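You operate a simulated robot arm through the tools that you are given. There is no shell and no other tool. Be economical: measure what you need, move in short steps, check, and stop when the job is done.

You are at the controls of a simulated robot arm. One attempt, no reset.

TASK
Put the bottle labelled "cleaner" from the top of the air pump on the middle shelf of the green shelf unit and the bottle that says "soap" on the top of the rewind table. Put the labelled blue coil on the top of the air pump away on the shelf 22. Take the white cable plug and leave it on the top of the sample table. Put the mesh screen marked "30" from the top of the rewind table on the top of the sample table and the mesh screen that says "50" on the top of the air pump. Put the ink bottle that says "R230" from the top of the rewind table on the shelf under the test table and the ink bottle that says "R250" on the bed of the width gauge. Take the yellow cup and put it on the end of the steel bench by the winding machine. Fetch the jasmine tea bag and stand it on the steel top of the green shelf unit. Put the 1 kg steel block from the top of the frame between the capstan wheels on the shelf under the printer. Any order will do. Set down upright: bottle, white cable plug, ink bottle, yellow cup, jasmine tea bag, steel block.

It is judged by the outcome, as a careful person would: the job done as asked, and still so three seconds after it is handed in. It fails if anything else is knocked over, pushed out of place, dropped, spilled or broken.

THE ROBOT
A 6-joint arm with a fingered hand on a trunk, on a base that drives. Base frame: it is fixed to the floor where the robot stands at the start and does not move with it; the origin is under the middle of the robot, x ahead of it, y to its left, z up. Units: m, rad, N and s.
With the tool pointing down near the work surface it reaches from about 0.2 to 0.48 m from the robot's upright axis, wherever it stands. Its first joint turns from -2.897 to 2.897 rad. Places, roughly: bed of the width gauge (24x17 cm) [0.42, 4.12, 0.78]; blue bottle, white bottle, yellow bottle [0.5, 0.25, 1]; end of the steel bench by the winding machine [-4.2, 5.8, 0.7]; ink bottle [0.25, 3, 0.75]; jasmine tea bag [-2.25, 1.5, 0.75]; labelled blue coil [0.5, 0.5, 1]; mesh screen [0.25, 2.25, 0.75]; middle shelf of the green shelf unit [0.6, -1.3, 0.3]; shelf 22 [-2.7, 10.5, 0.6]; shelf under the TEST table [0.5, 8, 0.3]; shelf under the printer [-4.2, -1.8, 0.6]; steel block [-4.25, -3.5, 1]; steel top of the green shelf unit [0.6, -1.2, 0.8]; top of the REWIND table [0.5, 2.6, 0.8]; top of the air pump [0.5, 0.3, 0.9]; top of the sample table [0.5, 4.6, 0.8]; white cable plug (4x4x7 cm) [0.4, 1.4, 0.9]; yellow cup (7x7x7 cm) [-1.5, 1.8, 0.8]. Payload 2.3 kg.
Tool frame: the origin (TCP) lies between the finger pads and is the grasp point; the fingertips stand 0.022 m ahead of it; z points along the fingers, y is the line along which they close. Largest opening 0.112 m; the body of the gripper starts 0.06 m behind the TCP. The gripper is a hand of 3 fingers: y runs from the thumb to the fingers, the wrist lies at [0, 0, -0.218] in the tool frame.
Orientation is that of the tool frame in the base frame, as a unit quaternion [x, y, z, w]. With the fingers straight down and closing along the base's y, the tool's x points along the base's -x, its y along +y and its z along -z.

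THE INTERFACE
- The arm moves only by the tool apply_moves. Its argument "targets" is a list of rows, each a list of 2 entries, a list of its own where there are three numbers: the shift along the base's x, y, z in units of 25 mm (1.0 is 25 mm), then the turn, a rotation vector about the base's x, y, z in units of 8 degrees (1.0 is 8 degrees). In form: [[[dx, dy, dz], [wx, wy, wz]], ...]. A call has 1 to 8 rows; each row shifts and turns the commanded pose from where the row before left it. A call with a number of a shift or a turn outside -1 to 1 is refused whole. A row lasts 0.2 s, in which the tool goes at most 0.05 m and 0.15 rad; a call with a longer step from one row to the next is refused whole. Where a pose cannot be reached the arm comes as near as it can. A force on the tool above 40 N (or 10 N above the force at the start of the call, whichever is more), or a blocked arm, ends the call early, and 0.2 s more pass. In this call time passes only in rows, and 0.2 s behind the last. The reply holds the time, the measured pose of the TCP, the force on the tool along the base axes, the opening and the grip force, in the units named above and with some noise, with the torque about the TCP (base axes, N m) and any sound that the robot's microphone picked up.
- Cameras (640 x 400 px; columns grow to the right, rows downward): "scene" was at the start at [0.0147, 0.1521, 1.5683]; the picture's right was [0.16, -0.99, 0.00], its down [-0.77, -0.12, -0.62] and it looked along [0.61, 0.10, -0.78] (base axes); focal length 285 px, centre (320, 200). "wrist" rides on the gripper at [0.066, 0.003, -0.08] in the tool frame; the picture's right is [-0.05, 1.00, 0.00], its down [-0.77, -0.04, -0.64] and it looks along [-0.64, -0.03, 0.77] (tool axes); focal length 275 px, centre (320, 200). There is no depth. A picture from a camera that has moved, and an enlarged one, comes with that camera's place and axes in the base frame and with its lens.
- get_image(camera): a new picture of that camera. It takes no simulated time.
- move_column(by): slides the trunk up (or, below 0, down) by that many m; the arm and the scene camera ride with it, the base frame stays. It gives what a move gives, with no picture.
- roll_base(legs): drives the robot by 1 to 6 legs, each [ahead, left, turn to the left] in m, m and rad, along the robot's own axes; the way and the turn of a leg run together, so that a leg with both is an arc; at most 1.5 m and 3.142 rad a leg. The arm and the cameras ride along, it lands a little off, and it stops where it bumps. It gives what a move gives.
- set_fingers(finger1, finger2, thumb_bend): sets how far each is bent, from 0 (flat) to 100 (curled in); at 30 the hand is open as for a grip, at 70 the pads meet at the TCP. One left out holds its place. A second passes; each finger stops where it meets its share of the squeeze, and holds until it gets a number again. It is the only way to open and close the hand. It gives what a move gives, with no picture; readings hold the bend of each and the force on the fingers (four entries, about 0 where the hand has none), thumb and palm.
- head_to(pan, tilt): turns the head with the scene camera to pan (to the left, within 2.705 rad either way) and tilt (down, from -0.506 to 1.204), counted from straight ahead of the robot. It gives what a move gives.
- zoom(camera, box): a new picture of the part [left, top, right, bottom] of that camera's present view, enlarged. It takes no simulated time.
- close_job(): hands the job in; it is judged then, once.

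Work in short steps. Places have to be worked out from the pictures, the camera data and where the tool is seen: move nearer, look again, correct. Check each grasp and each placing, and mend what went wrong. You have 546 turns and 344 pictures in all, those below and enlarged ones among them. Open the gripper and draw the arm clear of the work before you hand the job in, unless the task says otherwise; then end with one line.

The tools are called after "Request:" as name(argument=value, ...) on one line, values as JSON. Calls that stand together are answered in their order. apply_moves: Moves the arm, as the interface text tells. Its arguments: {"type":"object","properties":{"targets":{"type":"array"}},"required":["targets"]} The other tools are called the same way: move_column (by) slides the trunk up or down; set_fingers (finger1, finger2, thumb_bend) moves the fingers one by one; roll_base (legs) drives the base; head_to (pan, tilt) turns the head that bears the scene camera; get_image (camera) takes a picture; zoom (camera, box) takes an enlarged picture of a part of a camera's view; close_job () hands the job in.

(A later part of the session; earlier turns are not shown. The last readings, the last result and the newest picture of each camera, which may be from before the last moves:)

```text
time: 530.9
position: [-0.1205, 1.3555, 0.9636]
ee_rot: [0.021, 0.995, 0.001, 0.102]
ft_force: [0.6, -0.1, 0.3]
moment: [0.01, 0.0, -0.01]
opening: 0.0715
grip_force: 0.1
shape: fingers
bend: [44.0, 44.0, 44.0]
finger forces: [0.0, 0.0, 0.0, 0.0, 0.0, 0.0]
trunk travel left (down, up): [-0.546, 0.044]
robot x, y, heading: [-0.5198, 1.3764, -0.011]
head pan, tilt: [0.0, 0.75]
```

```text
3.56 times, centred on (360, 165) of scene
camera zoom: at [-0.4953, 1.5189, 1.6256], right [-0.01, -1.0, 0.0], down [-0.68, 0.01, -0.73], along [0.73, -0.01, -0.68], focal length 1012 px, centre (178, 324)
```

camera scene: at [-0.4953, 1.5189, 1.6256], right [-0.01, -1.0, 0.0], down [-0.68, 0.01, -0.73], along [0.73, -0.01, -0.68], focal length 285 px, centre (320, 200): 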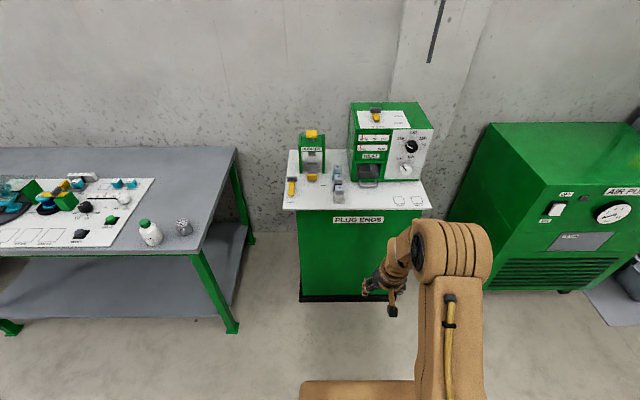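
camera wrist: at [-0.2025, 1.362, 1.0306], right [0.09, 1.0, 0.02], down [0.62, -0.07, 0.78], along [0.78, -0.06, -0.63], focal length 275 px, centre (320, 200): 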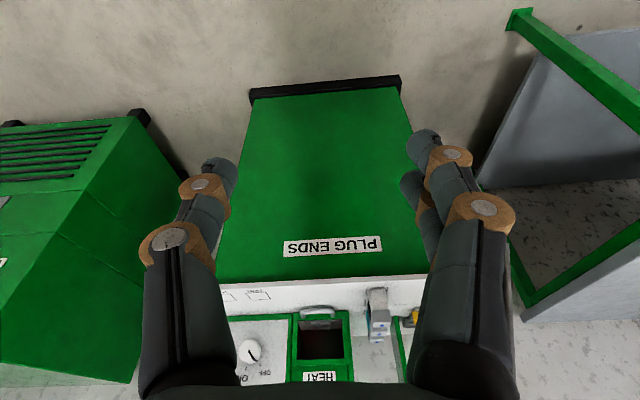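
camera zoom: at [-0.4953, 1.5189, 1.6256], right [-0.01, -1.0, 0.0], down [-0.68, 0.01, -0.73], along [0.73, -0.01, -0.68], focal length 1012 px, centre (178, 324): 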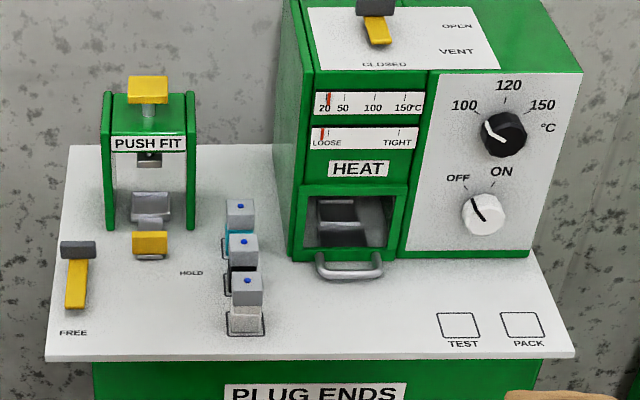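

The white plug is the front one of three, near (0.375, 1.425), on a top at z≈0.80. I move closer for a precise look.

Request:
move_column(by=0.04)

Request:
roll_base(legs=[[0, 0.065, 0.012], [0.4, 0, 0]])

Request:
get_image(camera="wrist")

Request:
get_image(camera="scene")

```text
time: 531.7
position: [-0.1218, 1.3546, 1.004]
ee_rot: [0.021, 0.995, 0.0, 0.101]
ft_force: [0.1, 0.4, 0.7]
moment: [0.01, -0.01, -0.02]
opening: 0.0717
grip_force: 0.2
shape: fingers
bend: [44.0, 44.0, 44.0]
finger forces: [0.1, 0.0, 0.1, 0.0, 0.1, 0.1]
trunk travel left (down, up): [-0.586, 0.004]
robot x, y, heading: [-0.5182, 1.3787, -0.013]
head pan, tilt: [0.0, 0.75]
```

```text
time: 534.8
position: [0.2786, 1.4249, 1.0041]
ee_rot: [0.017, 0.995, 0.002, 0.101]
ft_force: [-0.2, -0.9, -0.6]
moment: [0.01, 0.04, -0.03]
opening: 0.0715
grip_force: 0.1
shape: fingers
bend: [44.0, 44.0, 44.0]
finger forces: [0.1, 0.0, 0.0, 0.1, 0.0, 0.1]
trunk travel left (down, up): [-0.586, 0.004]
robot x, y, heading: [-0.1197, 1.4469, 0.002]
head pan, tilt: [0.0, 0.75]
```

```text
175 pictures are left
camera wrist: at [0.1992, 1.431, 1.0705], right [0.08, 1.0, 0.02], down [0.63, -0.06, 0.78], along [0.78, -0.05, -0.63], focal length 275 px, centre (320, 200)
```

wrist: 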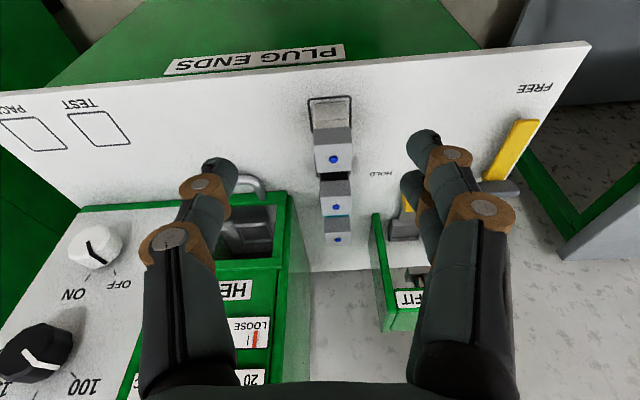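

```text
174 pictures are left
camera scene: at [-0.0951, 1.5848, 1.6657], right [0.0, -1.0, 0.0], down [-0.68, 0.0, -0.73], along [0.73, 0.0, -0.68], focal length 285 px, centre (320, 200)
```

scene: 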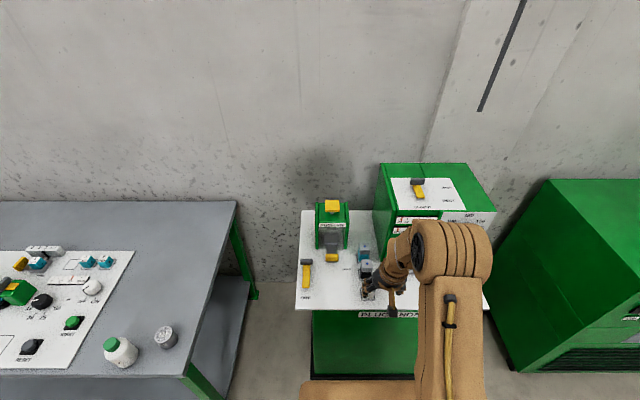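

The plug's top centre is (0.379, 1.432, 0.874). I drive 8 cm nearer, align, and lower with the trunk to just above.

Request:
roll_base(legs=[[0.08, 0.007, 0]])

Request:
apply_moves(targets=[[[0.8, 0, 0], [0, 0, 0]]])

Request:
move_column(by=-0.09)

Request:
get_image(camera="wrist")

```text
time: 535.8
position: [0.3605, 1.4327, 1.0031]
ee_rot: [0.017, 0.995, 0.002, 0.102]
ft_force: [0.8, 0.6, 0.1]
moment: [0.04, 0.01, 0.01]
opening: 0.0719
grip_force: 0.1
shape: fingers
bend: [44.0, 44.0, 44.0]
finger forces: [0.0, 0.1, 0.0, 0.0, 0.0, 0.1]
trunk travel left (down, up): [-0.586, 0.004]
robot x, y, heading: [-0.038, 1.4468, 0.002]
head pan, tilt: [0.0, 0.75]
```

```text
time: 536.2
position: [0.3809, 1.4313, 1.0038]
ee_rot: [0.017, 0.995, 0.001, 0.102]
ft_force: [-0.3, 0.5, 0.3]
moment: [-0.01, 0.05, 0.02]
opening: 0.0715
grip_force: 0.0
shape: fingers
bend: [44.0, 44.0, 44.0]
finger forces: [0.1, 0.0, 0.0, 0.1, 0.0, 0.0]
trunk travel left (down, up): [-0.586, 0.004]
robot x, y, heading: [-0.0393, 1.454, -0.0]
head pan, tilt: [0.0, 0.75]
```

```text
time: 537.5
position: [0.3786, 1.4319, 0.9137]
ee_rot: [0.017, 0.995, 0.002, 0.101]
ft_force: [-0.6, 0.4, -0.5]
moment: [0.01, 0.04, -0.02]
opening: 0.0719
grip_force: 0.0
shape: fingers
bend: [44.0, 44.0, 44.0]
finger forces: [0.0, 0.1, 0.0, 0.0, 0.1, 0.1]
trunk travel left (down, up): [-0.496, 0.094]
robot x, y, heading: [-0.0374, 1.4506, 0.001]
head pan, tilt: [0.0, 0.75]
```

```text
173 pictures are left
camera wrist: at [0.2991, 1.4379, 0.9803], right [0.08, 1.0, 0.02], down [0.63, -0.06, 0.78], along [0.78, -0.05, -0.63], focal length 275 px, centre (320, 200)
```

wrist: 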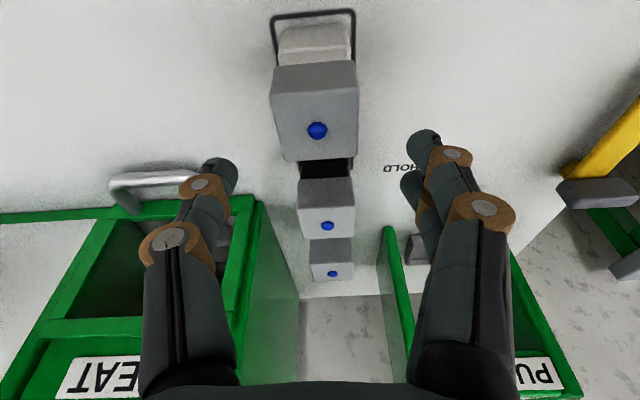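

Aligned. I descend to z≈0.845 and close.

Request:
apply_moves(targets=[[[0, 0, -1], [0, 0, 0]], [[0, 0, -1], [0, 0, 0]], [[0, 0, -0.7], [0, 0, 0]]])

Request:
get_image(camera="wrist")

```text
time: 538.3
position: [0.3803, 1.4322, 0.848]
ee_rot: [0.017, 0.994, 0.002, 0.104]
ft_force: [1.4, -3.6, 19.1]
moment: [0.83, 0.1, -0.05]
opening: 0.0729
grip_force: 10.0
shape: fingers
bend: [46.0, 44.0, 44.0]
finger forces: [19.5, 0.1, 0.0, 0.0, 0.0, 0.0]
trunk travel left (down, up): [-0.496, 0.094]
robot x, y, heading: [-0.0424, 1.4541, -0.001]
head pan, tilt: [0.0, 0.75]
```

```text
172 pictures are left
camera wrist: at [0.2986, 1.4377, 0.9137], right [0.08, 1.0, 0.02], down [0.62, -0.06, 0.78], along [0.78, -0.05, -0.62], focal length 275 px, centre (320, 200)
```

wrist: 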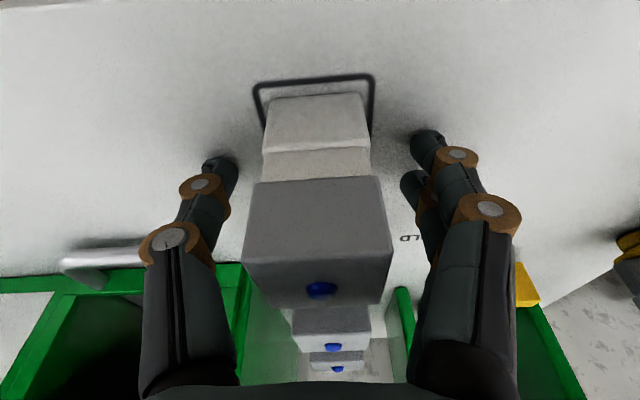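

One finger touches the tabletop; I rise 4 mm and close.

Request:
apply_moves(targets=[[[0, 0, 0.2], [0, 0, 0]]])

Request:
set_fingers(finger1=72, finger2=72, thumb_bend=72)

Request:
get_image(camera="wrist")

```text
time: 538.7
position: [0.3799, 1.4329, 0.8518]
ee_rot: [0.016, 0.995, 0.002, 0.1]
ft_force: [-0.5, 0.3, 0.2]
moment: [-0.01, 0.02, -0.01]
opening: 0.0724
grip_force: 0.1
shape: fingers
bend: [44.0, 44.0, 44.0]
finger forces: [0.0, 0.0, 0.1, 0.0, 0.0, 0.0]
trunk travel left (down, up): [-0.496, 0.094]
robot x, y, heading: [-0.0356, 1.4516, -0.003]
head pan, tilt: [0.0, 0.75]
```

```text
time: 539.7
position: [0.3788, 1.432, 0.8513]
ee_rot: [0.017, 0.995, 0.002, 0.101]
ft_force: [-0.2, -0.3, 1.1]
moment: [0.01, 0.03, 0.03]
opening: 0.0283
grip_force: 10.5
shape: fingers
bend: [59.0, 72.0, 66.0]
finger forces: [9.4, 1.1, 0.0, 0.0, 10.4, 0.0]
trunk travel left (down, up): [-0.496, 0.094]
robot x, y, heading: [-0.0388, 1.4514, 0.003]
head pan, tilt: [0.0, 0.75]
```

```text
171 pictures are left
camera wrist: at [0.2993, 1.4382, 0.9177], right [0.08, 1.0, 0.02], down [0.63, -0.06, 0.78], along [0.78, -0.05, -0.63], focal length 275 px, centre (320, 200)
```

wrist: 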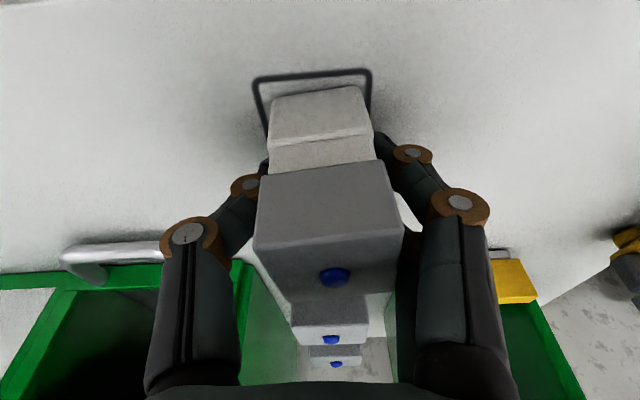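

Finger 2 closed without resistance: it passed behind the plug. I reopen, look, and shift the hand about 1 cm toward the robot.

Request:
set_fingers(finger1=44, finger2=44, thumb_bend=44)

Request:
apply_moves(targets=[[[-0.5, 0, 0], [0, 0, 0]]])

Request:
get_image(camera="wrist")

```text
time: 540.7
position: [0.3798, 1.4331, 0.8503]
ee_rot: [0.017, 0.995, 0.002, 0.102]
ft_force: [-0.2, -0.5, 0.4]
moment: [0.01, 0.03, -0.01]
opening: 0.0716
grip_force: 0.0
shape: fingers
bend: [44.0, 44.0, 44.0]
finger forces: [0.0, 0.0, 0.0, 0.0, 0.0, 0.0]
trunk travel left (down, up): [-0.496, 0.094]
robot x, y, heading: [-0.0435, 1.4503, -0.003]
head pan, tilt: [0.0, 0.75]
```

```text
time: 541.1
position: [0.3671, 1.4319, 0.8507]
ee_rot: [0.017, 0.995, 0.001, 0.101]
ft_force: [-0.2, 0.6, -0.8]
moment: [-0.01, -0.02, 0.0]
opening: 0.0717
grip_force: 0.0
shape: fingers
bend: [44.0, 44.0, 44.0]
finger forces: [0.0, 0.0, 0.0, 0.0, 0.0, 0.1]
trunk travel left (down, up): [-0.496, 0.094]
robot x, y, heading: [-0.0375, 1.4507, 0.003]
head pan, tilt: [0.0, 0.75]
```

```text
170 pictures are left
camera wrist: at [0.2867, 1.4384, 0.9176], right [0.08, 1.0, 0.02], down [0.63, -0.06, 0.78], along [0.78, -0.05, -0.63], focal length 275 px, centre (320, 200)
```

wrist: 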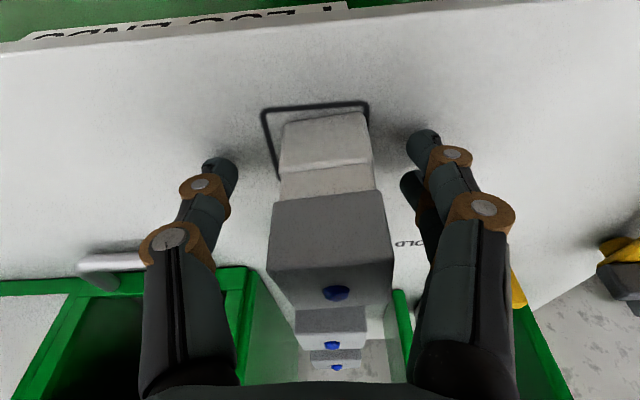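

I raise the grip to the grey block (z≈0.865), shift y slightly, and close again.

Request:
apply_moves(targets=[[[0.15, 0.15, 0.6], [0, 0, 0]]])

Request:
set_fingers(finger1=72, finger2=72, thumb_bend=72)

Request:
get_image(camera="wrist")

```text
time: 541.5
position: [0.3715, 1.4371, 0.8652]
ee_rot: [0.015, 0.995, 0.002, 0.101]
ft_force: [-0.7, 0.3, -0.6]
moment: [-0.05, 0.02, 0.0]
opening: 0.0717
grip_force: 0.1
shape: fingers
bend: [44.0, 44.0, 44.0]
finger forces: [0.0, 0.1, 0.0, 0.0, 0.0, 0.0]
trunk travel left (down, up): [-0.496, 0.094]
robot x, y, heading: [-0.0435, 1.4527, 0.001]
head pan, tilt: [0.0, 0.75]
```

```text
time: 542.5
position: [0.371, 1.4366, 0.8652]
ee_rot: [0.017, 0.995, 0.001, 0.101]
ft_force: [-0.4, 0.0, 0.0]
moment: [-0.02, 0.0, 0.0]
opening: 0.0279
grip_force: 14.8
shape: fingers
bend: [63.0, 67.0, 64.0]
finger forces: [9.6, 6.6, 0.0, 0.0, 13.5, 0.1]
trunk travel left (down, up): [-0.496, 0.094]
robot x, y, heading: [-0.0374, 1.452, -0.004]
head pan, tilt: [0.0, 0.75]
```

```text
169 pictures are left
camera wrist: at [0.2908, 1.4421, 0.9325], right [0.08, 1.0, 0.02], down [0.63, -0.06, 0.78], along [0.78, -0.05, -0.63], focal length 275 px, centre (320, 200)
```

wrist: 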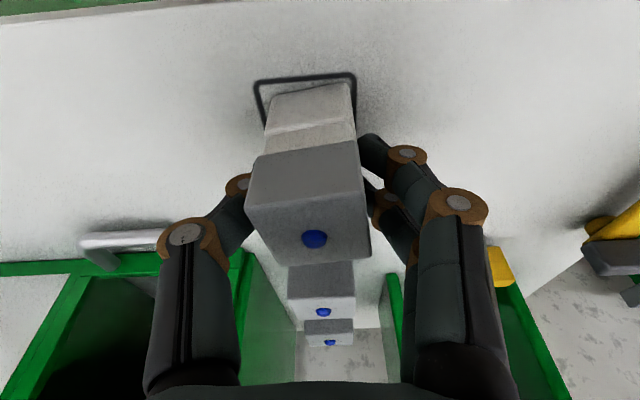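

Both fingers and thumb hold it now. I lift with the trunk.

Request:
move_column(by=0.09)

Request:
get_image(camera="wrist")

```text
time: 543.7
position: [0.3721, 1.4365, 0.9573]
ee_rot: [0.018, 0.995, 0.002, 0.101]
ft_force: [-0.5, -0.3, -1.1]
moment: [-0.03, -0.01, -0.02]
opening: 0.0278
grip_force: 14.8
shape: fingers
bend: [63.0, 67.0, 64.0]
finger forces: [9.2, 6.2, 0.1, 0.0, 13.5, 0.0]
trunk travel left (down, up): [-0.586, 0.004]
robot x, y, heading: [-0.035, 1.4516, 0.005]
head pan, tilt: [0.0, 0.75]
```

```text
168 pictures are left
camera wrist: at [0.291, 1.4421, 1.0224], right [0.08, 1.0, 0.02], down [0.63, -0.06, 0.78], along [0.78, -0.05, -0.63], focal length 275 px, centre (320, 200)
```

wrist: 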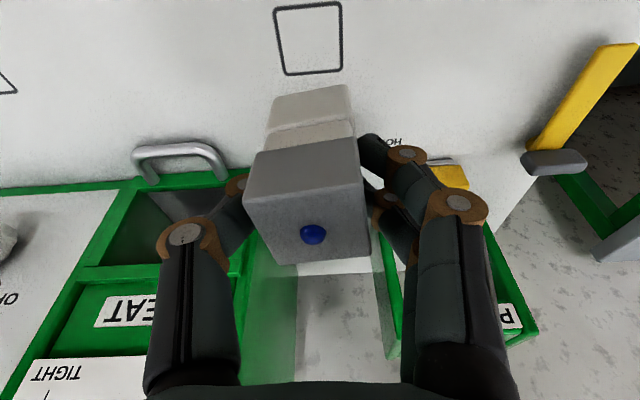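

Held. I back off, check that the other plugs still stand, then drive to the sample table.

Request:
roll_base(legs=[[-0.45, 0, 0]])

Request:
zoom(camera="scene", box=[270, 90, 450, 220])

Request:
roll_base(legs=[[0, 1.2, 0], [0, 1.2, 0], [0, 1.16, 0], [0.15, 0, 0]])

Request:
head_to(pan=0.0, tilt=0.85)

Request:
get_image(camera="scene")

Request:
get_image(camera="wrist")

```text
time: 546.5
position: [-0.0779, 1.435, 0.9562]
ee_rot: [0.017, 0.995, 0.002, 0.102]
ft_force: [0.5, -0.1, -0.9]
moment: [0.02, 0.01, 0.0]
opening: 0.0279
grip_force: 14.3
shape: fingers
bend: [63.0, 67.0, 64.0]
finger forces: [9.1, 6.2, 0.1, 0.0, 13.6, 0.0]
trunk travel left (down, up): [-0.586, 0.004]
robot x, y, heading: [-0.488, 1.4482, -0.002]
head pan, tilt: [0.0, 0.75]
```

```text
3.08 times, centred on (360, 155) of scene
camera zoom: at [-0.4655, 1.5918, 1.6657], right [0.0, -1.0, 0.0], down [-0.68, 0.0, -0.73], along [0.73, 0.0, -0.68], focal length 876 px, centre (197, 338)
```

zoom: 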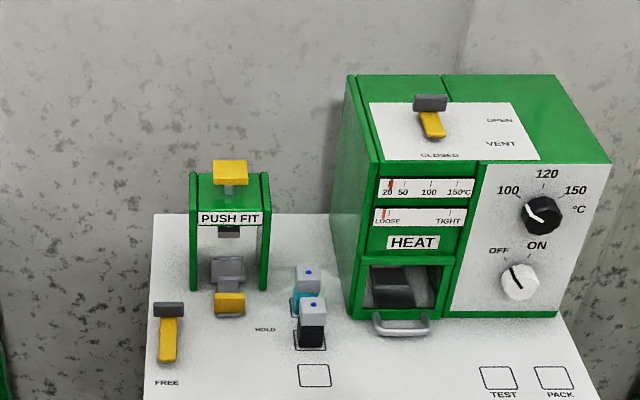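

```text
time: 564.7
position: [0.069, 4.9933, 0.9562]
ee_rot: [0.017, 0.995, 0.002, 0.101]
ft_force: [0.4, -0.1, -0.6]
moment: [0.0, -0.05, 0.0]
opening: 0.0277
grip_force: 13.9
shape: fingers
bend: [63.0, 68.0, 64.0]
finger forces: [9.3, 5.8, 0.0, 0.0, 13.4, 0.0]
trunk travel left (down, up): [-0.586, 0.004]
robot x, y, heading: [-0.3427, 5.0082, 0.002]
head pan, tilt: [0.0, 0.75]
```

```text
time: 565.4
position: [0.0682, 4.9922, 0.9564]
ee_rot: [0.018, 0.995, 0.002, 0.102]
ft_force: [0.4, 0.5, -0.3]
moment: [-0.01, 0.01, -0.02]
opening: 0.028
grip_force: 14.5
shape: fingers
bend: [63.0, 68.0, 64.0]
finger forces: [9.3, 5.7, 0.0, 0.1, 13.3, 0.0]
trunk travel left (down, up): [-0.586, 0.004]
robot x, y, heading: [-0.3424, 5.0065, -0.002]
head pan, tilt: [0.0, 0.85]
```

```text
166 pictures are left
camera scene: at [-0.3229, 5.1485, 1.6577], right [0.0, -1.0, 0.0], down [-0.75, 0.0, -0.66], along [0.66, 0.0, -0.75], focal length 285 px, centre (320, 200)
```

scene: 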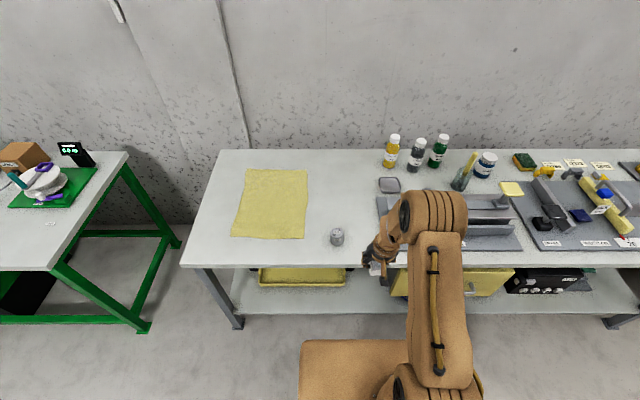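

```text
165 pictures are left
camera wrist: at [-0.0121, 4.9985, 1.0225], right [0.08, 1.0, 0.02], down [0.63, -0.06, 0.78], along [0.78, -0.05, -0.63], focal length 275 px, centre (320, 200)
```

wrist: 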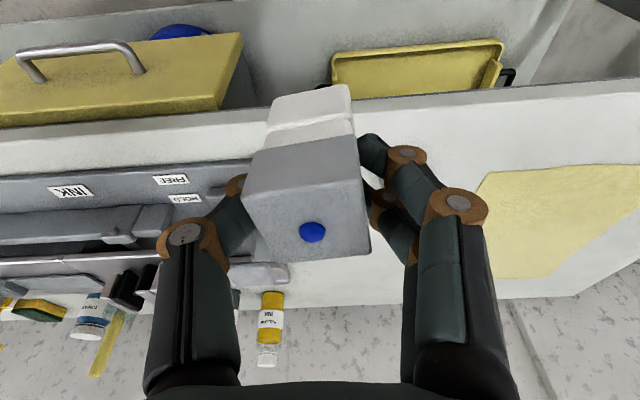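

The other plugs stand undisturbed. I set this one at about (0.205, 5.0), right of the mesh screen.

Request:
roll_base(legs=[[0.1, 0.01, 0]])

Request:
apply_moves(targets=[[[1, 0, 0], [0, 0, 0]], [[0.5, 0, 0], [0, 0, 0]]])

Request:
move_column(by=-0.12)

Request:
get_image(camera="wrist")

```text
time: 566.5
position: [0.1692, 5.0025, 0.9568]
ee_rot: [0.017, 0.995, 0.002, 0.101]
ft_force: [0.3, -0.4, -1.7]
moment: [0.01, 0.03, -0.02]
opening: 0.0278
grip_force: 14.3
shape: fingers
bend: [63.0, 68.0, 64.0]
finger forces: [9.4, 5.8, 0.0, 0.0, 13.4, 0.0]
trunk travel left (down, up): [-0.586, 0.004]
robot x, y, heading: [-0.2395, 5.02, -0.002]
head pan, tilt: [0.0, 0.85]
```

```text
time: 567.1
position: [0.2069, 5.0023, 0.9559]
ee_rot: [0.017, 0.995, 0.002, 0.101]
ft_force: [-0.4, 0.4, 0.2]
moment: [0.01, 0.01, -0.01]
opening: 0.0277
grip_force: 14.7
shape: fingers
bend: [63.0, 68.0, 64.0]
finger forces: [9.3, 5.8, 0.1, 0.0, 13.2, 0.0]
trunk travel left (down, up): [-0.586, 0.004]
robot x, y, heading: [-0.2411, 5.0184, 0.004]
head pan, tilt: [0.0, 0.85]
```

```text
time: 568.6
position: [0.2058, 5.0018, 0.8345]
ee_rot: [0.017, 0.995, 0.001, 0.101]
ft_force: [0.4, 0.0, 0.1]
moment: [-0.01, -0.02, -0.01]
opening: 0.0276
grip_force: 14.2
shape: fingers
bend: [63.0, 68.0, 64.0]
finger forces: [9.3, 5.8, 0.1, 0.1, 13.2, 0.0]
trunk travel left (down, up): [-0.466, 0.124]
robot x, y, heading: [-0.2402, 5.0152, 0.0]
head pan, tilt: [0.0, 0.85]
```

```text
164 pictures are left
camera wrist: at [0.1259, 5.0083, 0.9022], right [0.08, 1.0, 0.02], down [0.63, -0.06, 0.78], along [0.78, -0.05, -0.63], focal length 275 px, centre (320, 200)
```

wrist: 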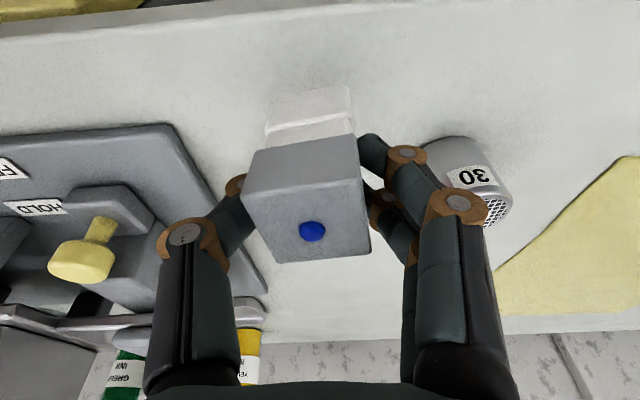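

Clear of the mesh and the board. I lower in small steps.

Request:
apply_moves(targets=[[[0, 0, -0.4], [0, 0, 0]], [[0, 0, -0.2], [0, 0, 0]], [[0, 0, -0.15], [0, 0, 0]], [[0, 0, -0.15], [0, 0, 0]]])

```text
time: 569.6
position: [0.2047, 5.0022, 0.8131]
ee_rot: [0.017, 0.995, 0.001, 0.101]
ft_force: [0.5, -0.6, -1.6]
moment: [-0.02, -0.01, 0.02]
opening: 0.0278
grip_force: 14.6
shape: fingers
bend: [63.0, 68.0, 64.0]
finger forces: [9.3, 5.7, 0.0, 0.0, 13.1, 0.0]
trunk travel left (down, up): [-0.466, 0.124]
robot x, y, heading: [-0.242, 5.0165, 0.001]
head pan, tilt: [0.0, 0.85]
```

Request:
apply_moves(targets=[[[0, 0, -0.12], [0, 0, 0]], [[0, 0, -0.12], [0, 0, 0]], [[0, 0, -0.1], [0, 0, 0]]])

```text
time: 570.4
position: [0.2065, 5.0021, 0.8049]
ee_rot: [0.017, 0.995, 0.002, 0.102]
ft_force: [1.8, 0.4, 4.6]
moment: [-0.07, 0.06, -0.01]
opening: 0.0277
grip_force: 16.2
shape: fingers
bend: [64.0, 68.0, 65.0]
finger forces: [10.2, 7.5, 0.1, 0.1, 14.2, 0.0]
trunk travel left (down, up): [-0.466, 0.124]
robot x, y, heading: [-0.2418, 5.0159, 0.002]
head pan, tilt: [0.0, 0.85]
```

Contact. I release, rise and look.

Request:
set_fingers(finger1=48, finger2=48, thumb_bend=48)

Request:
move_column(by=0.12)

Request:
roll_base(legs=[[-0.3, 0, 0]])

Request:
get_image(camera="scene")

Request:
get_image(camera="wrist")

```text
time: 571.4
position: [0.206, 5.0031, 0.8039]
ee_rot: [0.017, 0.995, 0.002, 0.101]
ft_force: [-0.4, -0.5, -1.1]
moment: [-0.01, 0.0, -0.04]
opening: 0.0602
grip_force: 0.0
shape: fingers
bend: [48.0, 48.0, 48.0]
finger forces: [0.1, 0.0, 0.0, 0.0, 0.0, 0.0]
trunk travel left (down, up): [-0.466, 0.124]
robot x, y, heading: [-0.2419, 5.0195, 0.0]
head pan, tilt: [0.0, 0.85]
```

```text
time: 572.9
position: [0.2069, 5.0023, 0.9245]
ee_rot: [0.017, 0.995, 0.002, 0.101]
ft_force: [0.1, -0.3, 0.5]
moment: [0.01, -0.03, -0.04]
opening: 0.0603
grip_force: 0.2
shape: fingers
bend: [48.0, 48.0, 48.0]
finger forces: [0.0, 0.0, 0.1, 0.1, 0.0, 0.0]
trunk travel left (down, up): [-0.586, 0.004]
robot x, y, heading: [-0.2427, 5.0172, 0.005]
head pan, tilt: [0.0, 0.85]
```

```text
time: 575.0
position: [-0.0946, 5.003, 0.9242]
ee_rot: [0.017, 0.995, 0.002, 0.102]
ft_force: [-0.6, -0.1, 0.1]
moment: [-0.04, -0.04, -0.01]
opening: 0.0603
grip_force: 0.0
shape: fingers
bend: [48.0, 48.0, 48.0]
finger forces: [0.0, 0.1, 0.0, 0.0, 0.0, 0.0]
trunk travel left (down, up): [-0.586, 0.004]
robot x, y, heading: [-0.5427, 5.0201, 0.0]
head pan, tilt: [0.0, 0.85]
```

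```text
163 pictures are left
camera scene: at [-0.5231, 5.1586, 1.6577], right [0.0, -1.0, 0.0], down [-0.75, 0.0, -0.66], along [0.66, 0.0, -0.75], focal length 285 px, centre (320, 200)
```

scene: 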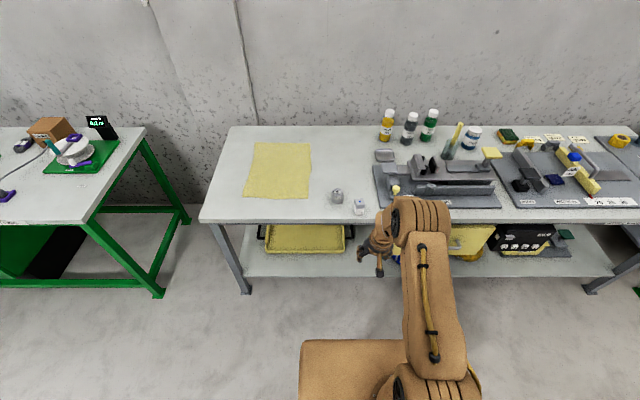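

```text
162 pictures are left
camera wrist: at [-0.1748, 5.0085, 0.9908], right [0.08, 1.0, 0.02], down [0.63, -0.06, 0.78], along [0.78, -0.05, -0.63], focal length 275 px, centre (320, 200)
```

wrist: 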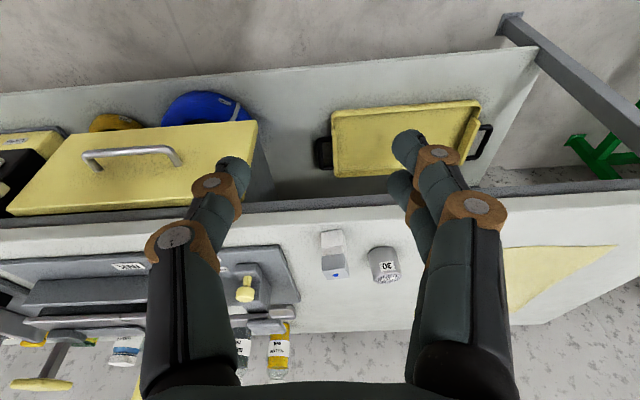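

The plug and mesh 30 stand on the sample table. Next the yellow cup on the round table: I drive there and turn around to face it.

Request:
roll_base(legs=[[0, -1.1, 0], [0, -1.1, 0], [-0.05, -1.0, 0], [0, 0, 1.571], [0, 0, 1.571]])

Request:
get_image(camera="scene")

```text
time: 598.2
position: [-1.0401, 1.8579, 0.9238]
ee_rot: [0.995, -0.021, -0.102, 0.002]
ft_force: [-0.4, -0.5, 0.4]
moment: [-0.03, 0.0, 0.0]
opening: 0.0605
grip_force: 0.1
shape: fingers
bend: [48.0, 48.0, 48.0]
finger forces: [0.0, 0.0, 0.0, 0.0, 0.1, 0.0]
trunk travel left (down, up): [-0.586, 0.004]
robot x, y, heading: [-0.591, 1.8388, 3.134]
head pan, tilt: [0.0, 0.85]
```

```text
161 pictures are left
camera scene: at [-0.612, 1.6986, 1.6577], right [0.01, 1.0, 0.0], down [0.75, -0.01, -0.66], along [-0.66, 0.01, -0.75], focal length 285 px, centre (320, 200)
```

scene: 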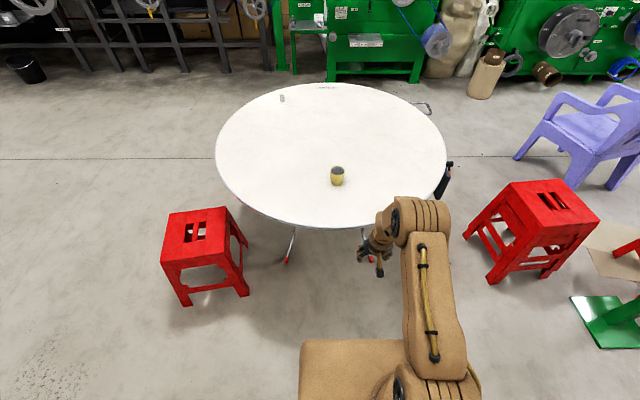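

Request:
zoom(camera="scene", box=[260, 80, 420, 230])

```text
2.67 times, centred on (340, 155) of scene
camera zoom: at [-0.612, 1.6986, 1.6577], right [0.01, 1.0, 0.0], down [0.75, -0.01, -0.66], along [-0.66, 0.01, -0.75], focal length 759 px, centre (267, 320)
```

zoom: 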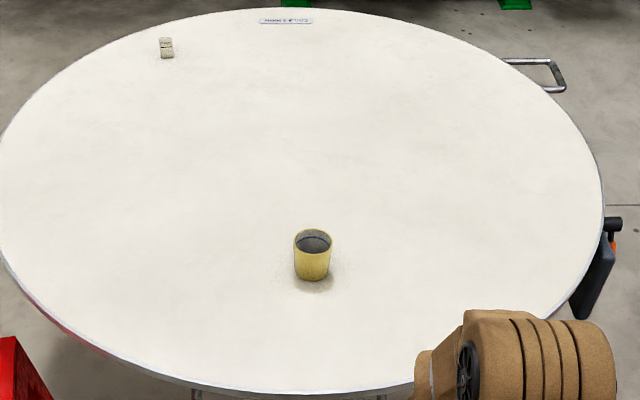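

The cup is at (−1.52, 1.787), table top z≈0.75, and it seems to hold something dark, so it must stay level. I open, tilt to 28° and drive up above it.

Request:
set_fingers(finger1=30, finger2=30, thumb_bend=30)

Request:
apply_moves(targets=[[[0, 0, 0.5], [0, 1, 0]], [[0, 0, 0.5], [0, 1, 0]]])

Request:
roll_base(legs=[[0, 0.07, 0.007], [0.4, 0, 0]])

Request:
get_image(camera="wrist")

Request:
get_image(camera="scene")

```text
time: 599.2
position: [-1.0402, 1.8582, 0.9247]
ee_rot: [0.995, -0.022, -0.101, 0.001]
ft_force: [-0.1, -0.2, 0.2]
moment: [0.0, -0.03, 0.03]
opening: 0.111
grip_force: 0.1
shape: fingers
bend: [30.0, 30.0, 30.0]
finger forces: [0.0, 0.0, 0.0, 0.0, 0.1, 0.0]
trunk travel left (down, up): [-0.586, 0.004]
robot x, y, heading: [-0.5957, 1.8386, 3.14]
head pan, tilt: [0.0, 0.85]
```

```text
time: 599.8
position: [-1.0399, 1.8565, 0.9469]
ee_rot: [0.971, -0.021, -0.239, 0.005]
ft_force: [0.2, -0.2, -0.6]
moment: [0.01, 0.01, 0.01]
opening: 0.1112
grip_force: 0.1
shape: fingers
bend: [30.0, 30.0, 30.0]
finger forces: [0.1, 0.0, 0.0, 0.1, 0.0, 0.1]
out of reach, approached as far as the arm can: row 1
trunk travel left (down, up): [-0.586, 0.004]
robot x, y, heading: [-0.5934, 1.8424, 3.133]
head pan, tilt: [0.0, 0.85]
```

```text
time: 602.9
position: [-1.4466, 1.7791, 0.9469]
ee_rot: [0.971, -0.016, -0.239, 0.005]
ft_force: [-1.0, 0.4, 0.1]
moment: [0.01, -0.01, 0.02]
opening: 0.1113
grip_force: 0.1
shape: fingers
bend: [30.0, 30.0, 30.0]
finger forces: [0.0, 0.0, 0.0, 0.0, 0.0, 0.0]
trunk travel left (down, up): [-0.586, 0.004]
robot x, y, heading: [-0.9947, 1.7691, -3.141]
head pan, tilt: [0.0, 0.85]
```

```text
159 pictures are left
camera wrist: at [-1.3493, 1.7757, 0.9876], right [-0.07, -1.0, 0.04], down [-0.39, 0.06, 0.92], along [-0.92, 0.05, -0.39], focal length 275 px, centre (320, 200)
```

wrist: 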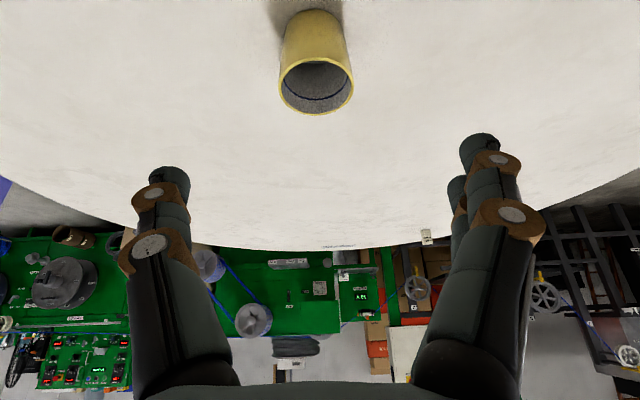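

```text
158 pictures are left
camera scene: at [-1.0153, 1.6277, 1.6577], right [0.0, 1.0, 0.0], down [0.75, 0.0, -0.66], along [-0.66, 0.0, -0.75], focal length 285 px, centre (320, 200)
```

scene: 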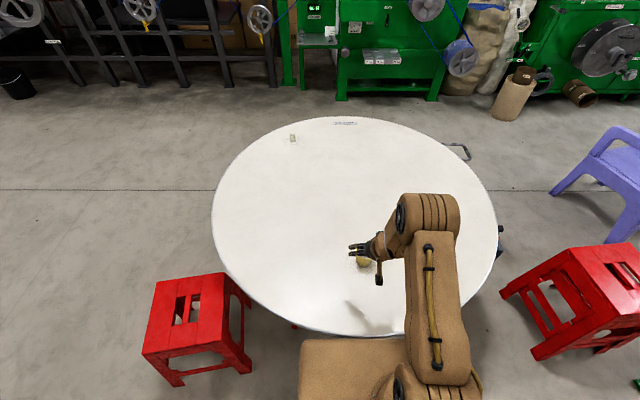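

Cup rim centre (−1.514, 1.784). I extend over it and lower with the trunk.

Request:
apply_moves(targets=[[[-1, 0.1, 0], [0, 0, 0]], [[-1, 0.1, 0], [0, 0, 0]], [[-0.7, 0, 0], [0, 0, 0]]])

Request:
move_column(by=-0.08)

Request:
get_image(camera="wrist")

```text
time: 603.7
position: [-1.4957, 1.7868, 0.9458]
ee_rot: [0.97, -0.017, -0.241, 0.001]
ft_force: [-0.7, 0.3, 0.6]
moment: [0.01, 0.04, -0.02]
opening: 0.1114
grip_force: 0.0
shape: fingers
bend: [30.0, 30.0, 30.0]
finger forces: [0.0, 0.1, 0.1, 0.0, 0.1, 0.1]
out of reach, approached as far as the arm can: row 2, 3
trunk travel left (down, up): [-0.586, 0.004]
robot x, y, heading: [-0.9996, 1.7716, -3.134]
head pan, tilt: [0.0, 0.85]
```

```text
time: 604.9
position: [-1.495, 1.7869, 0.8668]
ee_rot: [0.97, -0.017, -0.241, 0.0]
ft_force: [-0.1, -0.1, -1.0]
moment: [0.01, -0.01, 0.0]
opening: 0.1112
grip_force: 0.1
shape: fingers
bend: [30.0, 30.0, 30.0]
finger forces: [0.0, 0.0, 0.0, 0.0, 0.0, 0.0]
trunk travel left (down, up): [-0.506, 0.084]
robot x, y, heading: [-0.9977, 1.7692, -3.14]
head pan, tilt: [0.0, 0.85]
```

```text
157 pictures are left
camera wrist: at [-1.3998, 1.7819, 0.9076], right [-0.07, -1.0, 0.03], down [-0.38, 0.06, 0.92], along [-0.92, 0.05, -0.38], focal length 275 px, centre (320, 200)
```

wrist: 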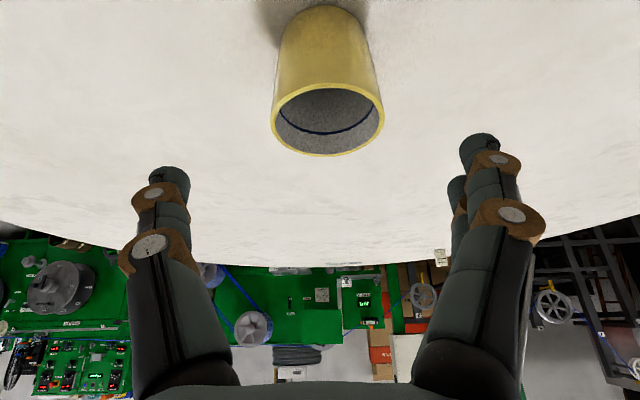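

I correct by 1.5 cm forward and lower further.

Request:
move_column(by=-0.04)

Request:
apply_moves(targets=[[[-0.7, -0.2, 0], [0, 0, 0]], [[0, 0, -0.8], [0, 0, 0]]])

Request:
get_image(camera="wrist")

```text
time: 605.7
position: [-1.4953, 1.7866, 0.8249]
ee_rot: [0.97, -0.017, -0.241, 0.001]
ft_force: [0.6, 0.3, -0.4]
moment: [0.02, -0.04, 0.0]
opening: 0.1114
grip_force: 0.1
shape: fingers
bend: [30.0, 30.0, 30.0]
finger forces: [0.0, 0.1, 0.0, 0.1, 0.0, 0.1]
trunk travel left (down, up): [-0.466, 0.124]
robot x, y, heading: [-0.9994, 1.7699, -3.142]
head pan, tilt: [0.0, 0.85]
```

```text
time: 606.3
position: [-1.5149, 1.7828, 0.8061]
ee_rot: [0.97, -0.016, -0.241, 0.002]
ft_force: [-0.7, 0.7, -1.0]
moment: [-0.02, -0.03, 0.0]
opening: 0.1113
grip_force: 0.0
shape: fingers
bend: [30.0, 30.0, 30.0]
finger forces: [0.1, 0.0, 0.0, 0.0, 0.0, 0.1]
out of reach, approached as far as the arm can: row 1
trunk travel left (down, up): [-0.466, 0.124]
robot x, y, heading: [-0.994, 1.7721, -3.135]
head pan, tilt: [0.0, 0.85]
```

```text
156 pictures are left
camera wrist: at [-1.4182, 1.7769, 0.8472], right [-0.07, -1.0, 0.03], down [-0.38, 0.06, 0.92], along [-0.92, 0.06, -0.39], focal length 275 px, centre (320, 200)
```

wrist: 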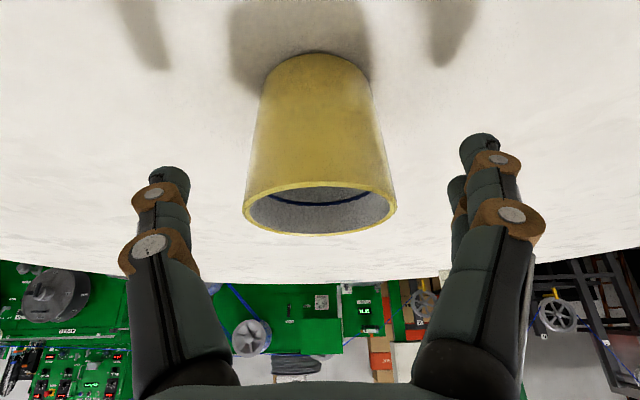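

Centred. I lower 2 cm more and grip gently.

Request:
apply_moves(targets=[[[0, 0, -0.7], [0, 0, 0]]])

Request:
set_fingers(finger1=65, finger2=65, thumb_bend=65)

Request:
get_image(camera="wrist")

```text
time: 606.7
position: [-1.5136, 1.783, 0.7896]
ee_rot: [0.97, -0.017, -0.241, 0.001]
ft_force: [0.0, -0.8, -0.3]
moment: [-0.01, -0.01, 0.02]
opening: 0.1116
grip_force: 0.1
shape: fingers
bend: [30.0, 30.0, 30.0]
finger forces: [0.0, 0.0, 0.0, 0.0, 0.0, 0.0]
trunk travel left (down, up): [-0.466, 0.124]
robot x, y, heading: [-0.9962, 1.7694, -3.142]
head pan, tilt: [0.0, 0.85]
```

```text
time: 607.7
position: [-1.5132, 1.7828, 0.7902]
ee_rot: [0.97, -0.016, -0.241, 0.0]
ft_force: [-0.3, 0.2, 0.1]
moment: [0.0, -0.01, -0.01]
opening: 0.0479
grip_force: 14.2
shape: fingers
bend: [55.0, 52.0, 56.0]
finger forces: [5.9, 7.6, 0.0, 0.0, 13.3, 0.1]
trunk travel left (down, up): [-0.466, 0.124]
robot x, y, heading: [-0.9959, 1.7725, -3.136]
head pan, tilt: [0.0, 0.85]
```

```text
155 pictures are left
camera wrist: at [-1.4176, 1.7771, 0.8303], right [-0.07, -1.0, 0.03], down [-0.38, 0.06, 0.92], along [-0.92, 0.06, -0.39], focal length 275 px, centre (320, 200)
```

wrist: 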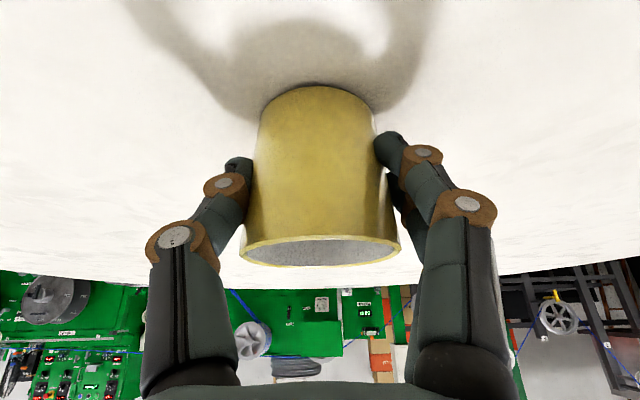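

Gripped. I lift the cup, back away, and look toward the bench.

Request:
move_column(by=0.12)

Request:
roll_base(legs=[[-0.45, 0, 0]])

Request:
head_to(pan=-0.7, tilt=0.35)

Request:
get_image(camera="scene")

Request:
get_image(camera="wrist")

```text
time: 609.2
position: [-1.514, 1.7815, 0.9079]
ee_rot: [0.97, -0.017, -0.241, -0.001]
ft_force: [-0.7, -0.4, -1.3]
moment: [0.02, -0.01, -0.01]
opening: 0.0482
grip_force: 13.4
shape: fingers
bend: [55.0, 52.0, 56.0]
finger forces: [6.1, 7.5, 0.0, 0.0, 13.3, 0.0]
trunk travel left (down, up): [-0.586, 0.004]
robot x, y, heading: [-0.997, 1.769, -3.138]
head pan, tilt: [0.0, 0.85]
```

```text
time: 611.9
position: [-1.0648, 1.7853, 0.9094]
ee_rot: [0.97, -0.017, -0.241, 0.001]
ft_force: [0.3, 0.6, -1.4]
moment: [0.01, -0.02, -0.01]
opening: 0.0478
grip_force: 13.6
shape: fingers
bend: [55.0, 52.0, 56.0]
finger forces: [6.0, 7.6, 0.1, 0.0, 13.3, 0.0]
trunk travel left (down, up): [-0.586, 0.004]
robot x, y, heading: [-0.5466, 1.7694, -3.138]
head pan, tilt: [0.0, 0.85]
```

```text
time: 613.0
position: [-1.0652, 1.784, 0.909]
ee_rot: [0.97, -0.017, -0.241, 0.0]
ft_force: [-0.6, -0.7, -1.4]
moment: [0.04, -0.03, 0.03]
opening: 0.0482
grip_force: 13.4
shape: fingers
bend: [55.0, 52.0, 56.0]
finger forces: [6.0, 7.5, 0.1, 0.0, 13.2, 0.1]
trunk travel left (down, up): [-0.586, 0.004]
robot x, y, heading: [-0.5501, 1.7694, -3.138]
head pan, tilt: [-0.7, 0.351]
```

```text
154 pictures are left
camera scene: at [-0.5599, 1.6886, 1.7013], right [0.64, 0.77, 0.0], down [0.26, -0.22, -0.94], along [-0.72, 0.6, -0.34], focal length 285 px, centre (320, 200)
```

scene: 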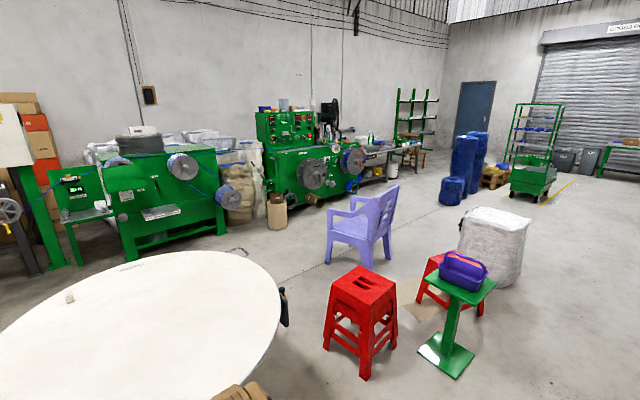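

```text
153 pictures are left
camera wrist: at [-0.969, 1.7791, 0.9503], right [-0.08, -1.0, 0.03], down [-0.38, 0.06, 0.92], along [-0.92, 0.06, -0.39], focal length 275 px, centre (320, 200)
```

wrist: 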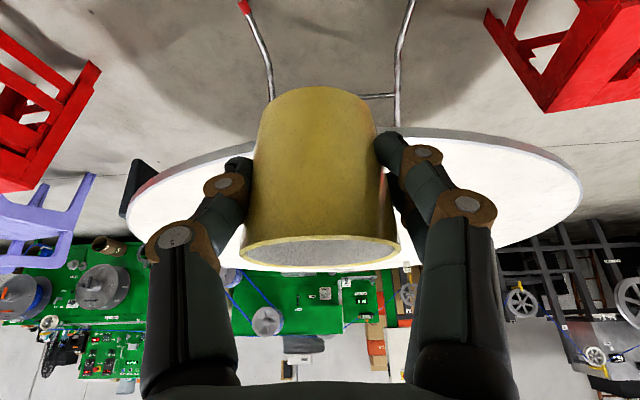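

The way: east corridor to y≈5.4, then west past the white bag and the blue drums. I retract the arm first so that the cup clears the stand.

Request:
apply_moves(targets=[[[1, 0, 0.3], [0, 0, 0]], [[1, 0, 0.3], [0, 0, 0]], [[1, 0, 0.3], [0, 0, 0]], [[0.8, 0, 0.3], [0, 0, 0]]])

Request:
roll_base(legs=[[-0.17, 0, 0], [0, -1.25, 0], [0, -1.25, 0], [0, -1.2, 0]])

Request:
head_to(pan=0.0, tilt=0.4)

Request:
get_image(camera="scene")

```text
time: 614.0
position: [-0.9691, 1.7853, 0.9389]
ee_rot: [0.97, -0.017, -0.241, 0.001]
ft_force: [0.6, 0.3, -1.0]
moment: [0.0, 0.01, 0.0]
opening: 0.0476
grip_force: 13.1
shape: fingers
bend: [56.0, 52.0, 57.0]
finger forces: [5.8, 7.4, 0.0, 0.1, 13.1, 0.0]
out of reach, approached as far as the arm can: row 1
trunk travel left (down, up): [-0.586, 0.004]
robot x, y, heading: [-0.5481, 1.7712, -3.139]
head pan, tilt: [-0.7, 0.351]
```

```text
time: 632.8
position: [-0.824, 5.4594, 0.9384]
ee_rot: [0.971, -0.012, -0.241, 0.002]
ft_force: [-0.1, 0.2, -1.2]
moment: [0.0, -0.05, -0.01]
opening: 0.0474
grip_force: 13.1
shape: fingers
bend: [56.0, 52.0, 57.0]
finger forces: [5.7, 7.3, 0.0, 0.0, 12.9, 0.1]
trunk travel left (down, up): [-0.586, 0.004]
robot x, y, heading: [-0.404, 5.4468, -3.138]
head pan, tilt: [-0.7, 0.351]
```

```text
time: 633.9
position: [-0.8246, 5.4588, 0.9385]
ee_rot: [0.971, -0.013, -0.241, 0.002]
ft_force: [0.1, -0.1, -1.0]
moment: [-0.01, -0.02, -0.01]
opening: 0.0474
grip_force: 13.3
shape: fingers
bend: [56.0, 52.0, 57.0]
finger forces: [5.7, 7.3, 0.0, 0.1, 12.9, 0.1]
trunk travel left (down, up): [-0.586, 0.004]
robot x, y, heading: [-0.4024, 5.4512, -3.133]
head pan, tilt: [0.0, 0.4]
```

```text
152 pictures are left
camera scene: at [-0.4341, 5.3058, 1.6968], right [-0.01, 1.0, 0.0], down [0.39, 0.0, -0.92], along [-0.92, -0.01, -0.39], focal length 285 px, centre (320, 200)
```

scene: 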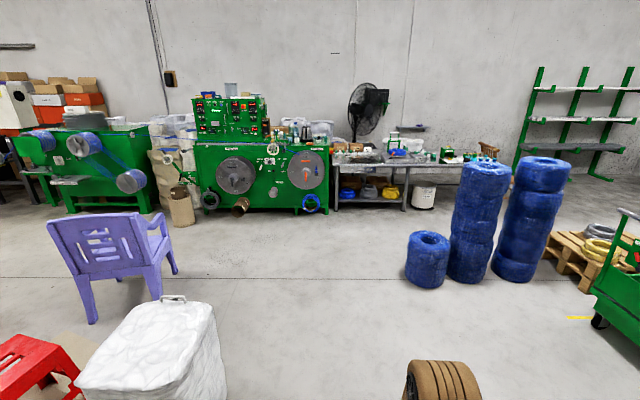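

Request:
zoom(camera="scene", box=[290, 110, 510, 230])

```text
2.91 times, centred on (400, 170) of scene
camera zoom: at [-0.4341, 5.3058, 1.6968], right [-0.01, 1.0, 0.0], down [0.39, 0.0, -0.92], along [-0.92, -0.01, -0.39], focal length 828 px, centre (87, 287)
```

zoom: 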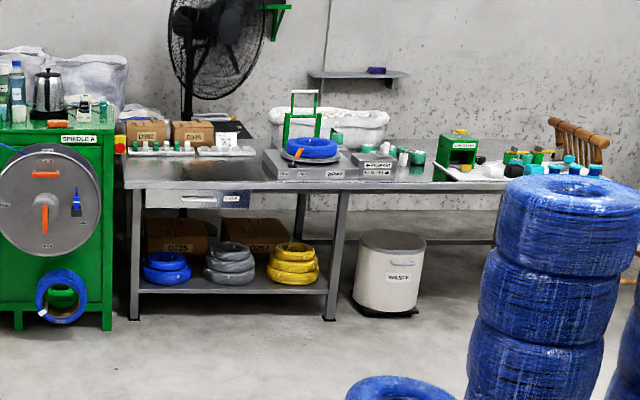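

The free spot is the bench's left end, around (−4.2, 5.75). I drive west along y≈5.45 and then shift right.

Request:
roll_base(legs=[[1.5, 0, 0], [1.45, 0, 0], [0, -0.28, 0]])

Request:
head_to(pan=0.0, tilt=0.8)

Request:
get_image(camera="scene")

Request:
get_image(camera="wrist")

```text
time: 649.7
position: [-3.7858, 5.6898, 0.9376]
ee_rot: [0.97, -0.007, -0.242, 0.003]
ft_force: [-0.3, 0.7, -0.4]
moment: [-0.03, 0.01, -0.02]
opening: 0.0473
grip_force: 12.9
shape: fingers
bend: [56.0, 52.0, 57.0]
finger forces: [5.7, 7.2, 0.0, 0.0, 12.9, 0.0]
trunk travel left (down, up): [-0.586, 0.004]
robot x, y, heading: [-3.3663, 5.6829, -3.118]
head pan, tilt: [0.0, 0.4]
```

```text
time: 650.6
position: [-3.7867, 5.6913, 0.939]
ee_rot: [0.971, -0.006, -0.241, 0.002]
ft_force: [0.0, -0.3, -1.1]
moment: [0.0, -0.03, 0.02]
opening: 0.047
grip_force: 13.1
shape: fingers
bend: [56.0, 52.0, 57.0]
finger forces: [5.8, 7.3, 0.0, 0.1, 12.9, 0.0]
trunk travel left (down, up): [-0.586, 0.004]
robot x, y, heading: [-3.3627, 5.6873, -3.119]
head pan, tilt: [0.0, 0.799]
```

```text
150 pictures are left
camera scene: at [-3.382, 5.5437, 1.6617], right [-0.02, 1.0, 0.0], down [0.72, 0.02, -0.7], along [-0.7, -0.02, -0.72], focal length 285 px, centre (320, 200)
```

scene: 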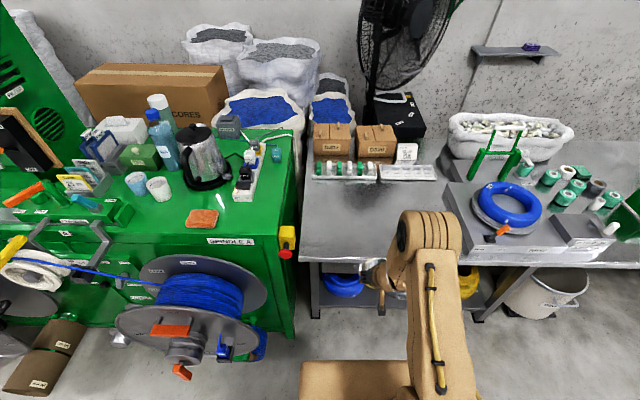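

```text
149 pictures are left
camera wrist: at [-3.6896, 5.6871, 0.9799], right [-0.05, -1.0, 0.03], down [-0.38, 0.05, 0.92], along [-0.92, 0.04, -0.39], focal length 275 px, centre (320, 200)
```

wrist: 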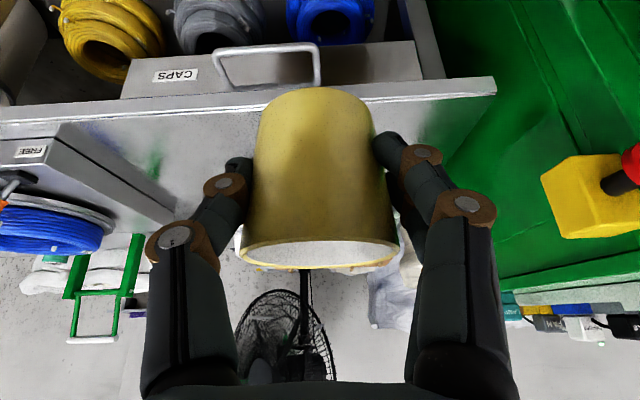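

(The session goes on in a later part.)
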